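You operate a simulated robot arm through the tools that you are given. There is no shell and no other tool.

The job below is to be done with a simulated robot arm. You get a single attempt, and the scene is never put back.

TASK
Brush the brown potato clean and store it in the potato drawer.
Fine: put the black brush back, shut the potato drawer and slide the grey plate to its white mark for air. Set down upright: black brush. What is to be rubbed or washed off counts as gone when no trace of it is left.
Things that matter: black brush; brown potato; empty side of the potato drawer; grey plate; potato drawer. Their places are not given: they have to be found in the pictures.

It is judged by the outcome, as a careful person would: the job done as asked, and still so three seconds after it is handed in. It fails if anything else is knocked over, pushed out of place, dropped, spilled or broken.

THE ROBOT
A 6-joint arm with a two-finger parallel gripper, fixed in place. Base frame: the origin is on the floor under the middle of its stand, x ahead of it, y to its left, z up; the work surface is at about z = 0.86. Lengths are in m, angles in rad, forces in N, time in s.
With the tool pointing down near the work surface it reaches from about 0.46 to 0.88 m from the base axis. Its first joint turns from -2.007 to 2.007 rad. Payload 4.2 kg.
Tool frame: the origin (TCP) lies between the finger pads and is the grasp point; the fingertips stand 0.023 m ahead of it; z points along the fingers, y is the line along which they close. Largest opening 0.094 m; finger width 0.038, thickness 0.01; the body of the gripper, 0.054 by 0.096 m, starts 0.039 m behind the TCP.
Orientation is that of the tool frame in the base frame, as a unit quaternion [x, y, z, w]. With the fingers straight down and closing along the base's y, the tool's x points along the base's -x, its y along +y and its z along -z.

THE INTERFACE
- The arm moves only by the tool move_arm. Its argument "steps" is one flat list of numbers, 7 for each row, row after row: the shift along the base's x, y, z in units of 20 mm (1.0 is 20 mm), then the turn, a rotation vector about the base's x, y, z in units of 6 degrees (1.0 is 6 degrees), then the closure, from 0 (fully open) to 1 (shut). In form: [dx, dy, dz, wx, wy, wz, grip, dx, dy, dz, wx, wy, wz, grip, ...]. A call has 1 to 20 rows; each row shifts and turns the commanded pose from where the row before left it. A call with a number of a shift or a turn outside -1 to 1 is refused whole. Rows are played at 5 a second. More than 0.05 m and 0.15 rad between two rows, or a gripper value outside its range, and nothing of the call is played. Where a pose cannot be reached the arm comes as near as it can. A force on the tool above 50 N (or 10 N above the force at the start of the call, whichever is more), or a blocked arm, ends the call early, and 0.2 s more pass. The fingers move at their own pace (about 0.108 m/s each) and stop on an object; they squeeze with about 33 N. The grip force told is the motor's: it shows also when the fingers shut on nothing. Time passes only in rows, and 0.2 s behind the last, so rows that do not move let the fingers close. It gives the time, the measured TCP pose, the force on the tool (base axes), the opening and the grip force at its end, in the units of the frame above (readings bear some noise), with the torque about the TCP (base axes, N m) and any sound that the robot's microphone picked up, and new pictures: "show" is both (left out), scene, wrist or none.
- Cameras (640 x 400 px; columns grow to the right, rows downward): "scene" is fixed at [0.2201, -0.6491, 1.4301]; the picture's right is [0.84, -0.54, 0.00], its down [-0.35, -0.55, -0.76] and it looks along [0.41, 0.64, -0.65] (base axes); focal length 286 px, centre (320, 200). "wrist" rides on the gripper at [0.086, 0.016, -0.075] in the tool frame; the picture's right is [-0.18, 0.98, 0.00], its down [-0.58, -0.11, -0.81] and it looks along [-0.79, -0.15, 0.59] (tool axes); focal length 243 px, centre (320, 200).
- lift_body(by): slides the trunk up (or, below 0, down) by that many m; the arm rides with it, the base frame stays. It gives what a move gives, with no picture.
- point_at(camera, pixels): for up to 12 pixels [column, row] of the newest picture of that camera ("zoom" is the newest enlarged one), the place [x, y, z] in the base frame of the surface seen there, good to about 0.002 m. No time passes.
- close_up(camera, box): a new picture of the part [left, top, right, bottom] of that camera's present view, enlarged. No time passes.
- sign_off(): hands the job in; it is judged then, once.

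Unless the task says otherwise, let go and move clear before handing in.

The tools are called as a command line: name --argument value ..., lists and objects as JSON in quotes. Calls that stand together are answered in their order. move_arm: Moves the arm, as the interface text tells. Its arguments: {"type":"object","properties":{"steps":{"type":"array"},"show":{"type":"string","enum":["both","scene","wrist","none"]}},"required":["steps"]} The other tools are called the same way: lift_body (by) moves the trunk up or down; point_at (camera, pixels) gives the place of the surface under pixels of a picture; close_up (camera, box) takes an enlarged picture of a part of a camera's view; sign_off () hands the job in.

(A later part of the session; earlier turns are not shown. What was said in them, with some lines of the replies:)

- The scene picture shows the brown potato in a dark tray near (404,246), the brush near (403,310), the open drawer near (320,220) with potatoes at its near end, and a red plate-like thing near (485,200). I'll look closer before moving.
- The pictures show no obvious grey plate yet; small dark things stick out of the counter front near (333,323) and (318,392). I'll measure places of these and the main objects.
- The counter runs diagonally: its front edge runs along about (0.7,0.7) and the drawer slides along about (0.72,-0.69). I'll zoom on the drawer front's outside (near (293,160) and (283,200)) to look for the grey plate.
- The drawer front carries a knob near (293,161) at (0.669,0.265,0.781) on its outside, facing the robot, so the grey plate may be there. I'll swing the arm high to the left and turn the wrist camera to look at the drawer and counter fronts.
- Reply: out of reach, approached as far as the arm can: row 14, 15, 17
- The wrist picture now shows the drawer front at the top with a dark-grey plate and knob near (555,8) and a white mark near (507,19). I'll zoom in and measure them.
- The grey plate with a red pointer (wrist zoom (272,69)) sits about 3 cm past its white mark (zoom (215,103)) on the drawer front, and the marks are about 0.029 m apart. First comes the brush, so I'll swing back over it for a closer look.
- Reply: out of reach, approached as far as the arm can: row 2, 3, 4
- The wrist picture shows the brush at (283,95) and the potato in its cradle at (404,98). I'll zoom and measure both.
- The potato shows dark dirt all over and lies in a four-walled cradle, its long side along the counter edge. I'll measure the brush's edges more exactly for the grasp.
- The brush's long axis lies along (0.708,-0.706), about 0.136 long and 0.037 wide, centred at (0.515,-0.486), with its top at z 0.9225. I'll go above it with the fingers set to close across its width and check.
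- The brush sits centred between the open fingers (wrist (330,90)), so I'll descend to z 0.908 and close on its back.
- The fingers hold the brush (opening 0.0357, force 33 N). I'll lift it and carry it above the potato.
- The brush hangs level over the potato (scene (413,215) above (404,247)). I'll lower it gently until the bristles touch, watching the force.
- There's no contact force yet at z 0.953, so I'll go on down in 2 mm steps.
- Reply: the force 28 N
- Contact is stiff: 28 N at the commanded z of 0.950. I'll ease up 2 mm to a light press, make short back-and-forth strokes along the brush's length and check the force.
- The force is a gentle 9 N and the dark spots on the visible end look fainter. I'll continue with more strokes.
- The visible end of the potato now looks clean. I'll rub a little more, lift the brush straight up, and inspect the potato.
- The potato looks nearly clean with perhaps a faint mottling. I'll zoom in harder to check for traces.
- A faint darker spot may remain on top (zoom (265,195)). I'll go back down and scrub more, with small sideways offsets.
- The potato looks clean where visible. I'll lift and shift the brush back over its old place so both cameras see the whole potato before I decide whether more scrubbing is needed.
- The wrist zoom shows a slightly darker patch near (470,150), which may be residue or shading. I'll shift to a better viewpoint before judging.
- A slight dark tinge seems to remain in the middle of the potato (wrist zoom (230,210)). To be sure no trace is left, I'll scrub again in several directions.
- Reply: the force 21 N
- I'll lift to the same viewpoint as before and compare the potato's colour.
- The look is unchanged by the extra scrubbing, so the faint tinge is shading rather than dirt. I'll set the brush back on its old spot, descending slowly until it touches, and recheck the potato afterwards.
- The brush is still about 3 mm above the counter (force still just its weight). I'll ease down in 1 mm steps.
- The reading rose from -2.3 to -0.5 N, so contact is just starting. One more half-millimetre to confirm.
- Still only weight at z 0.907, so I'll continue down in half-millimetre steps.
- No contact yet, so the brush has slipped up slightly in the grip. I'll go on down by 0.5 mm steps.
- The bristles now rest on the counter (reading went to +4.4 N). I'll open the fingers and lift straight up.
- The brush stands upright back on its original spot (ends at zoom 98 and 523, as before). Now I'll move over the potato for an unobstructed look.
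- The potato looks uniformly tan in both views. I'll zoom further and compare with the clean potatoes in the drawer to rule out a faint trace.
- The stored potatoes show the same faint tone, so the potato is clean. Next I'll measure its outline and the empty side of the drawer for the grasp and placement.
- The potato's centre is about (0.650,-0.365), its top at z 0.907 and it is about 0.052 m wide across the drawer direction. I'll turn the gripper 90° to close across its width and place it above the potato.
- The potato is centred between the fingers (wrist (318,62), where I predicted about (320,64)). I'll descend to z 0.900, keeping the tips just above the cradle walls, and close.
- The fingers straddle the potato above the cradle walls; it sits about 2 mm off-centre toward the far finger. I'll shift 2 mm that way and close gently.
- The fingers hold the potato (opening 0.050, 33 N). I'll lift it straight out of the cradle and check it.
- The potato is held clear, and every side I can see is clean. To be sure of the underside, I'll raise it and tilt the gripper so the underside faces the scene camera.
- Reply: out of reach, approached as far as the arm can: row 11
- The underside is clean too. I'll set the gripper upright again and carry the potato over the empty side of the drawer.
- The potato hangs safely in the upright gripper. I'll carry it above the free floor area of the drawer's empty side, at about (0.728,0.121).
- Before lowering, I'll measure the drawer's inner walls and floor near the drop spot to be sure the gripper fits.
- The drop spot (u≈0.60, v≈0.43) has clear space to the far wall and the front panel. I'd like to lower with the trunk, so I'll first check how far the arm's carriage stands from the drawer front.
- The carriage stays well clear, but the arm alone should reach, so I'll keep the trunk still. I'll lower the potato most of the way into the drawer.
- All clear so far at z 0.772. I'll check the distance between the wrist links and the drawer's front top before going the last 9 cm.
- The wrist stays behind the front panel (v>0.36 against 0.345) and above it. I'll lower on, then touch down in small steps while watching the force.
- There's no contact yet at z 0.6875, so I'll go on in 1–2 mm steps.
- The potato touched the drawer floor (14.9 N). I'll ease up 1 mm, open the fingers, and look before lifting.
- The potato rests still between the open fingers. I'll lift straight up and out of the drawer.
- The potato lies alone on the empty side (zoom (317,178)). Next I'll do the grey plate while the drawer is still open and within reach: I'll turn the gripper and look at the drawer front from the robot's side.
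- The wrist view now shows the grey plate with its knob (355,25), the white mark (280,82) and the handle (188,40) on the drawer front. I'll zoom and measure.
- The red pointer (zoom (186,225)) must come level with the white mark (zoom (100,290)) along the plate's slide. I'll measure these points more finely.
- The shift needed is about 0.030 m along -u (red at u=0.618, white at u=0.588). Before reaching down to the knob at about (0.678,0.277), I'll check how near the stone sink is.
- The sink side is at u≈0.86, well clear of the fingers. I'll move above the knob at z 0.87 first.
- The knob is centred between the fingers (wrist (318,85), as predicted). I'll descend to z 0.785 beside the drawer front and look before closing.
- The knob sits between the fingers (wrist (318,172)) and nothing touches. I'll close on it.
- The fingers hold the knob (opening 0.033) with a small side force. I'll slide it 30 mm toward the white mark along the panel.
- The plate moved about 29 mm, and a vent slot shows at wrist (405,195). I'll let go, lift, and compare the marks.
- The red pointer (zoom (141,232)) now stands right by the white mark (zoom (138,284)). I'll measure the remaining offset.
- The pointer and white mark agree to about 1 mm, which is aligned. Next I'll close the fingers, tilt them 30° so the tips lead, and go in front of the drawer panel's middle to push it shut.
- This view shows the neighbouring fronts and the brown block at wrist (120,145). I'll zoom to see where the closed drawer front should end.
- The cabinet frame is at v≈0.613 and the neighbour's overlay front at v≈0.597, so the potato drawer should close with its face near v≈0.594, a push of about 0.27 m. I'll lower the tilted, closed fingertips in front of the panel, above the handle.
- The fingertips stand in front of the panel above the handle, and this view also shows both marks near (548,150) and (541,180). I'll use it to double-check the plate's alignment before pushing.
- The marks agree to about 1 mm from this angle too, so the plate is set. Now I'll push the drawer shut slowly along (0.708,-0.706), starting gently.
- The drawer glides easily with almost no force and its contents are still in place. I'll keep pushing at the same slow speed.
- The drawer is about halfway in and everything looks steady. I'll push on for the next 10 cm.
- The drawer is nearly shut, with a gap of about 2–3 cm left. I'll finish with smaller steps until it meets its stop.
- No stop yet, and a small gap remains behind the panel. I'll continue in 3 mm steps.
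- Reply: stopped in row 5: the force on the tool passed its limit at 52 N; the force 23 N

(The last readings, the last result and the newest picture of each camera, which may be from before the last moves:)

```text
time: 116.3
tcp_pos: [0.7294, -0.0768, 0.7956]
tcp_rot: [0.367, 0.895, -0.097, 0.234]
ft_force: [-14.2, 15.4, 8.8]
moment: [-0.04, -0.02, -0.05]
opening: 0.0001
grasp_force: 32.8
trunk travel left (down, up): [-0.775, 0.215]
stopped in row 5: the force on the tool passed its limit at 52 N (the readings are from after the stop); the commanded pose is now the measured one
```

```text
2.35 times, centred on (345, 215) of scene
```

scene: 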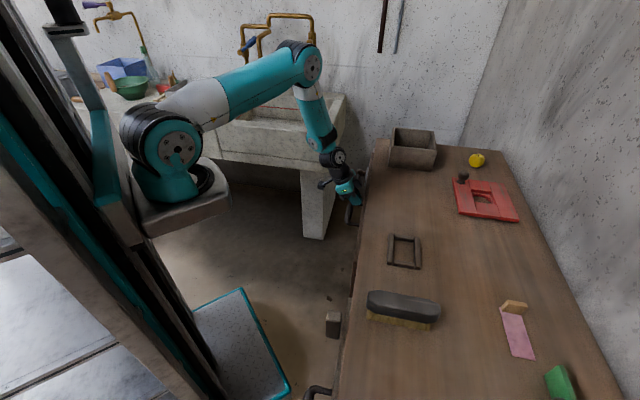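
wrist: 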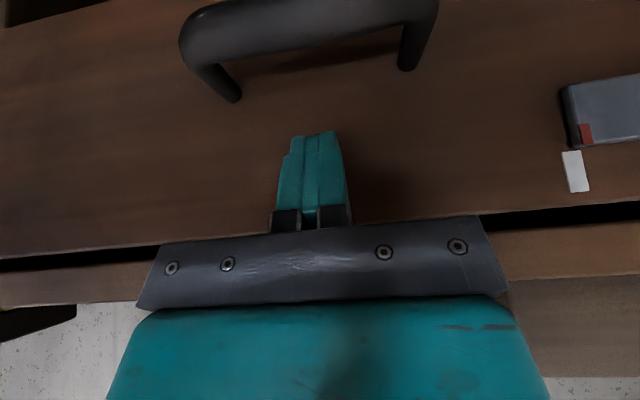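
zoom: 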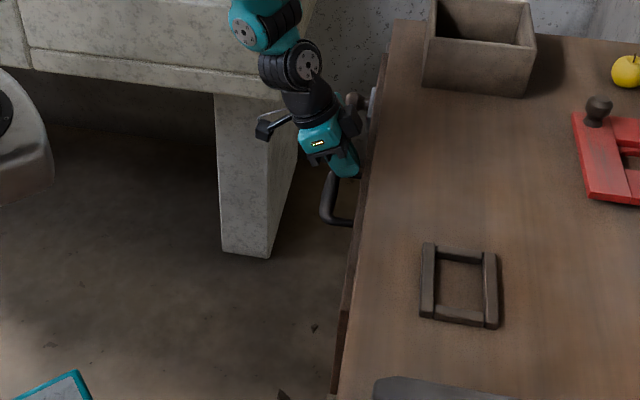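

The push met a firm stop (52 N) with the panel level with its neighbour at v≈0.597, so the drawer is shut. I'll back off slowly and look at the closed front.

move_arm --steps '[-0.106, 0.106, 0, 0, 0, 0, 1, -0.354, 0.353, 0, 0, 0, 0, 1, -0.566, 0.565, 0, 0, 0, 0, 1, -0.566, 0.565, 0, 0, 0, 0, 1, -0.566, 0.565, 0.5, 0, 0, 0, 1, -0.566, 0.565, 1, 0, 0, 0, 1, -0.566, 0.565, 1, 0, 0, 0, 1, 0, 0, 1, 0, 0, 0, 1, 0, 0, 1, 0, 0, 0, 1, 0, 0, 1, 0, 0, 0, 1, 0, 0, 0, 0, 0, 0, 1]' --show "both"

close_up --camera "wrist" --box '[0, 0, 640, 230]'

close_up --camera "scene" --box '[290, 130, 400, 300]'

```text
time: 118.8
tcp_pos: [0.6648, -0.0136, 0.9069]
tcp_rot: [0.368, 0.895, -0.098, 0.234]
ft_force: [0.8, -0.3, 0.5]
moment: [0.0, -0.02, -0.02]
opening: 0.0
grasp_force: 32.9
trunk travel left (down, up): [-0.775, 0.215]
```

scene: 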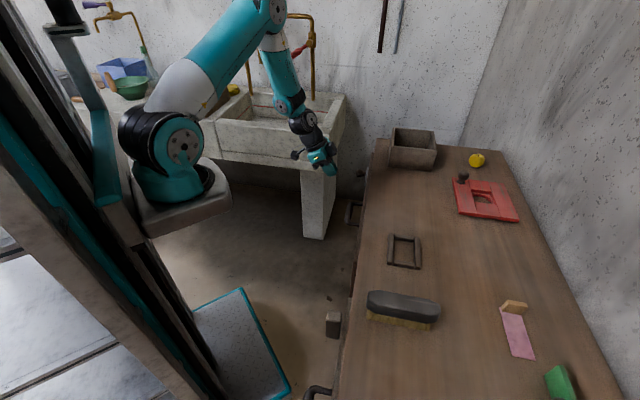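
wrist: 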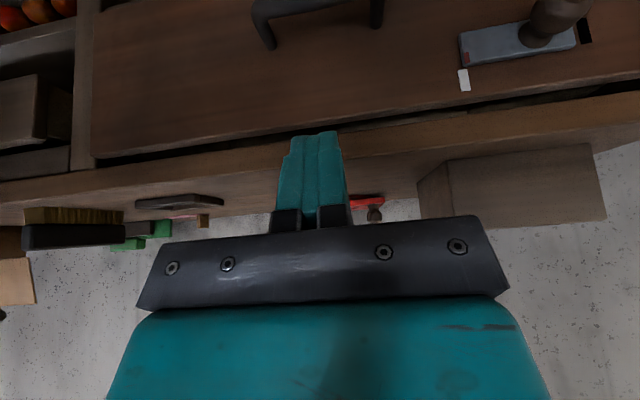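

```text
1.00 times, centred on (320, 115) of wrist (not enlarged: the box is as wide or as high as the picture)
```

zoom: 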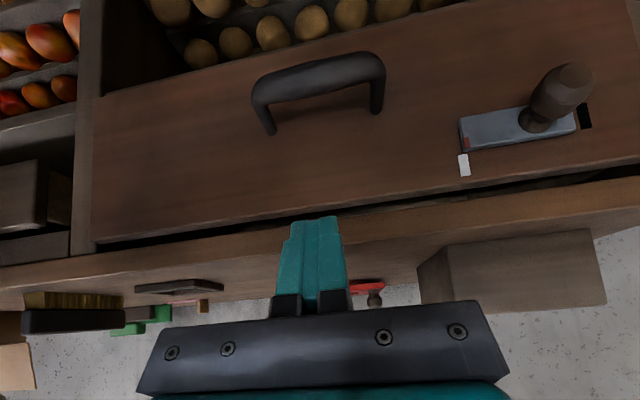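

```text
2.35 times, centred on (345, 215) of scene
```

zoom: 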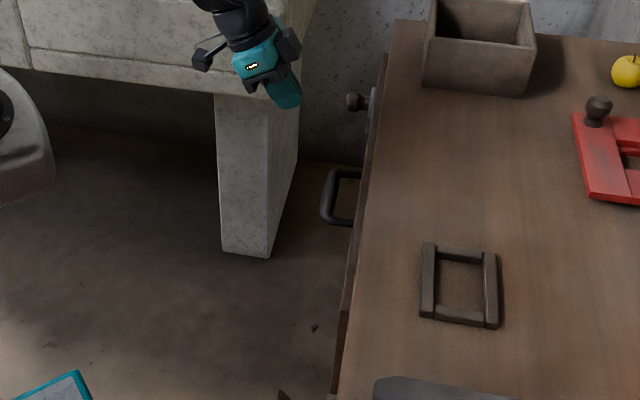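

The drawer front is now close against the frame, and the plate's pointer and white mark still line up (zoom (465,143)/(463,164)). I'll measure the panel's distance from the cabinet frame to confirm it's fully shut.

point_at --camera "wrist" --pixels '[[150, 100], [110, 100], [84, 120], [84, 80], [200, 110], [400, 90], [600, 60], [550, 60], [85, 150], [40, 100], [100, 60], [250, 100]]'

close_up --camera "wrist" --box '[40, 40, 240, 190]'

close_up --camera "wrist" --box '[440, 0, 620, 120]'

```text
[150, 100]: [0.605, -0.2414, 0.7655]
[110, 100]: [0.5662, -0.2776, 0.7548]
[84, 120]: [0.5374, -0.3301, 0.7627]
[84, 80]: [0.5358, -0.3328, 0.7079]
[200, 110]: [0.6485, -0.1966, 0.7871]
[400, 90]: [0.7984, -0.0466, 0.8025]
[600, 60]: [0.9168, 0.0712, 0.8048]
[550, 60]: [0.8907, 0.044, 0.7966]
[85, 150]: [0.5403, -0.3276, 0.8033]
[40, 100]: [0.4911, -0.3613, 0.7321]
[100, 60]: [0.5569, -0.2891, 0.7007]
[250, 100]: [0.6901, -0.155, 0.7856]
```

```text
2.67 times, centred on (140, 115) of wrist
```

zoom: 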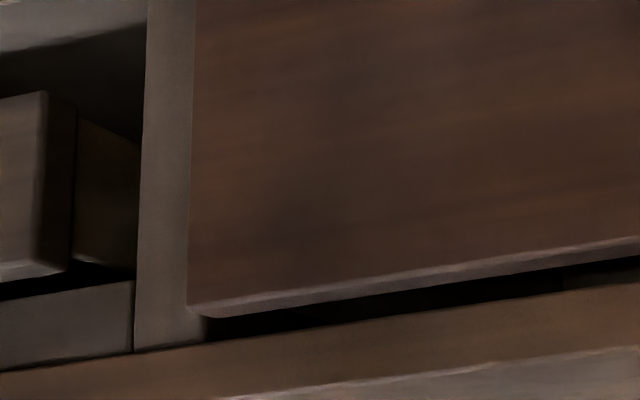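

```text
3.33 times, centred on (530, 60) of wrist
```

zoom: 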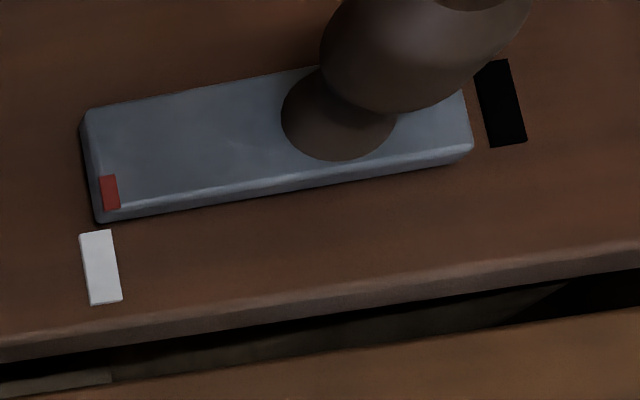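

The panel lies evenly at v≈0.598 with its back against the frame (0.6135), so it's fully shut, and the pointer and white mark still agree. I'll raise the arm clear, straighten it, and take a last look around.

move_arm --steps '[-0.3, 0.3, 1, 0, 0, 0, 0.5, -0.3, 0.3, 1, 0, 0, 0, 0, -0.3, 0.3, 1, 0.706, 0.708, 0, 0, -0.3, 0.3, 1, 0.706, 0.708, 0, 0, -0.3, 0.3, 1, 0.706, 0.708, 0, 0, -0.3, 0.3, 1, 0.706, 0.708, 0, 0, -0.3, 0.3, 1, 0.706, 0.708, 0, 0, -0.3, 0.3, 1, 0, 0, 0, 0, 0, 0, 1, 0, 0, 0, 0, 0, 0, 0, 0, 0, 0, 0]' --show "both"

close_up --camera "scene" --box '[300, 120, 560, 380]'

close_up --camera "wrist" --box '[100, 0, 560, 220]'

```text
time: 121.0
tcp_pos: [0.6169, 0.0343, 1.0856]
tcp_rot: [0.38, 0.925, 0.002, -0.005]
ft_force: [0.6, 0.8, -0.1]
moment: [0.01, 0.02, 0.02]
opening: 0.0941
grasp_force: 0.0
trunk travel left (down, up): [-0.775, 0.215]
```

scene: 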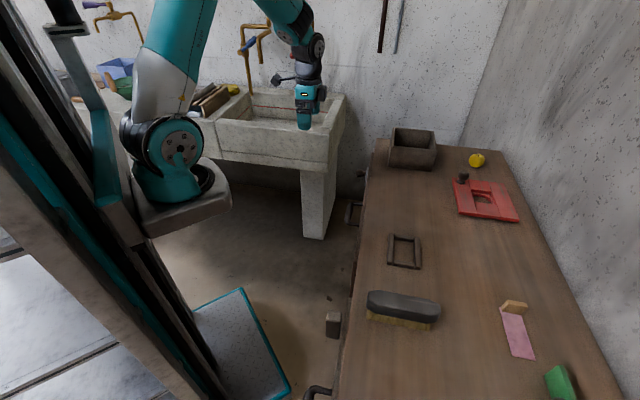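
wrist: 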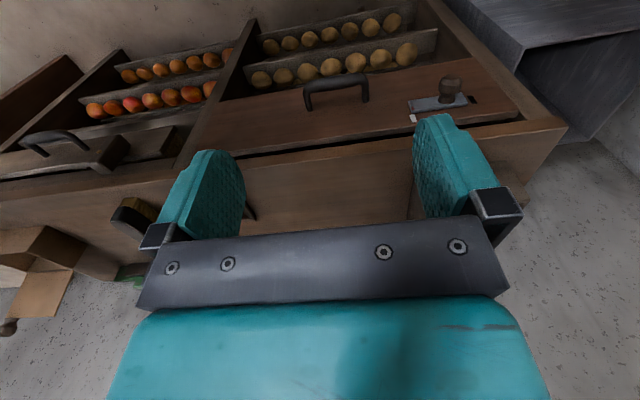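

```text
1.54 times, centred on (430, 250) of scene
```

zoom: 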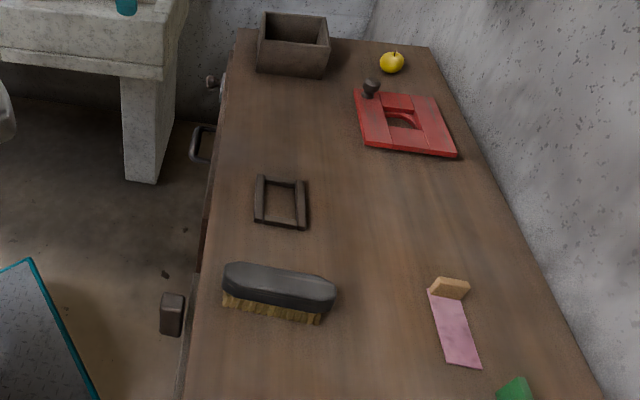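

```text
1.39 times, centred on (330, 110) of wrist
```

zoom: 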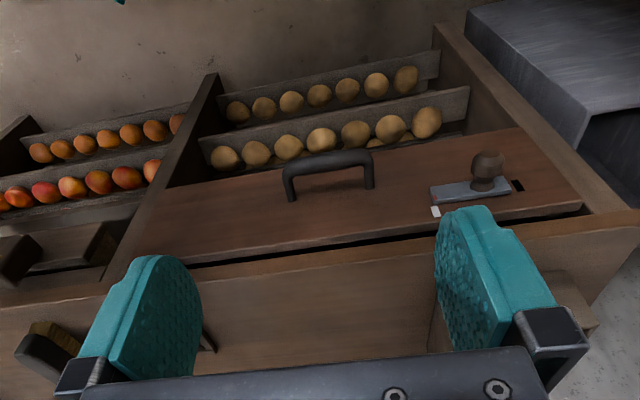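

Last pictures: the drawer is shut flush, the pointer meets the white mark (zoom (436,200)), the brush stands upright in its old place (scene (403,308)), and the rest of the counter is undisturbed. The arm is clear, so I'll hand in.

sign_off

```text
The job is handed in.
```

The potato is brushed clean and stored on the empty side of the potato drawer, and I've handed the job in. No result has come back yet.

- **Potato:** I brushed it until no dirt showed, including on the underside, which I checked by tilting it toward the scene camera. I can't see it with the drawer shut, so I don't know whether it rolled as the drawer closed.
- **Brush:** it stands upright, bristles down, on its original spot.
- **Drawer:** I pushed it in until it hit a firm stop. The front sits evenly against the cabinet frame.
- **Grey plate:** I slid it about 29 mm. Its red pointer is within 1 to 2 mm of the white mark, and the air slot is open.

I saw nothing else moved or knocked over. The arm is clear of the counter with its fingers open.
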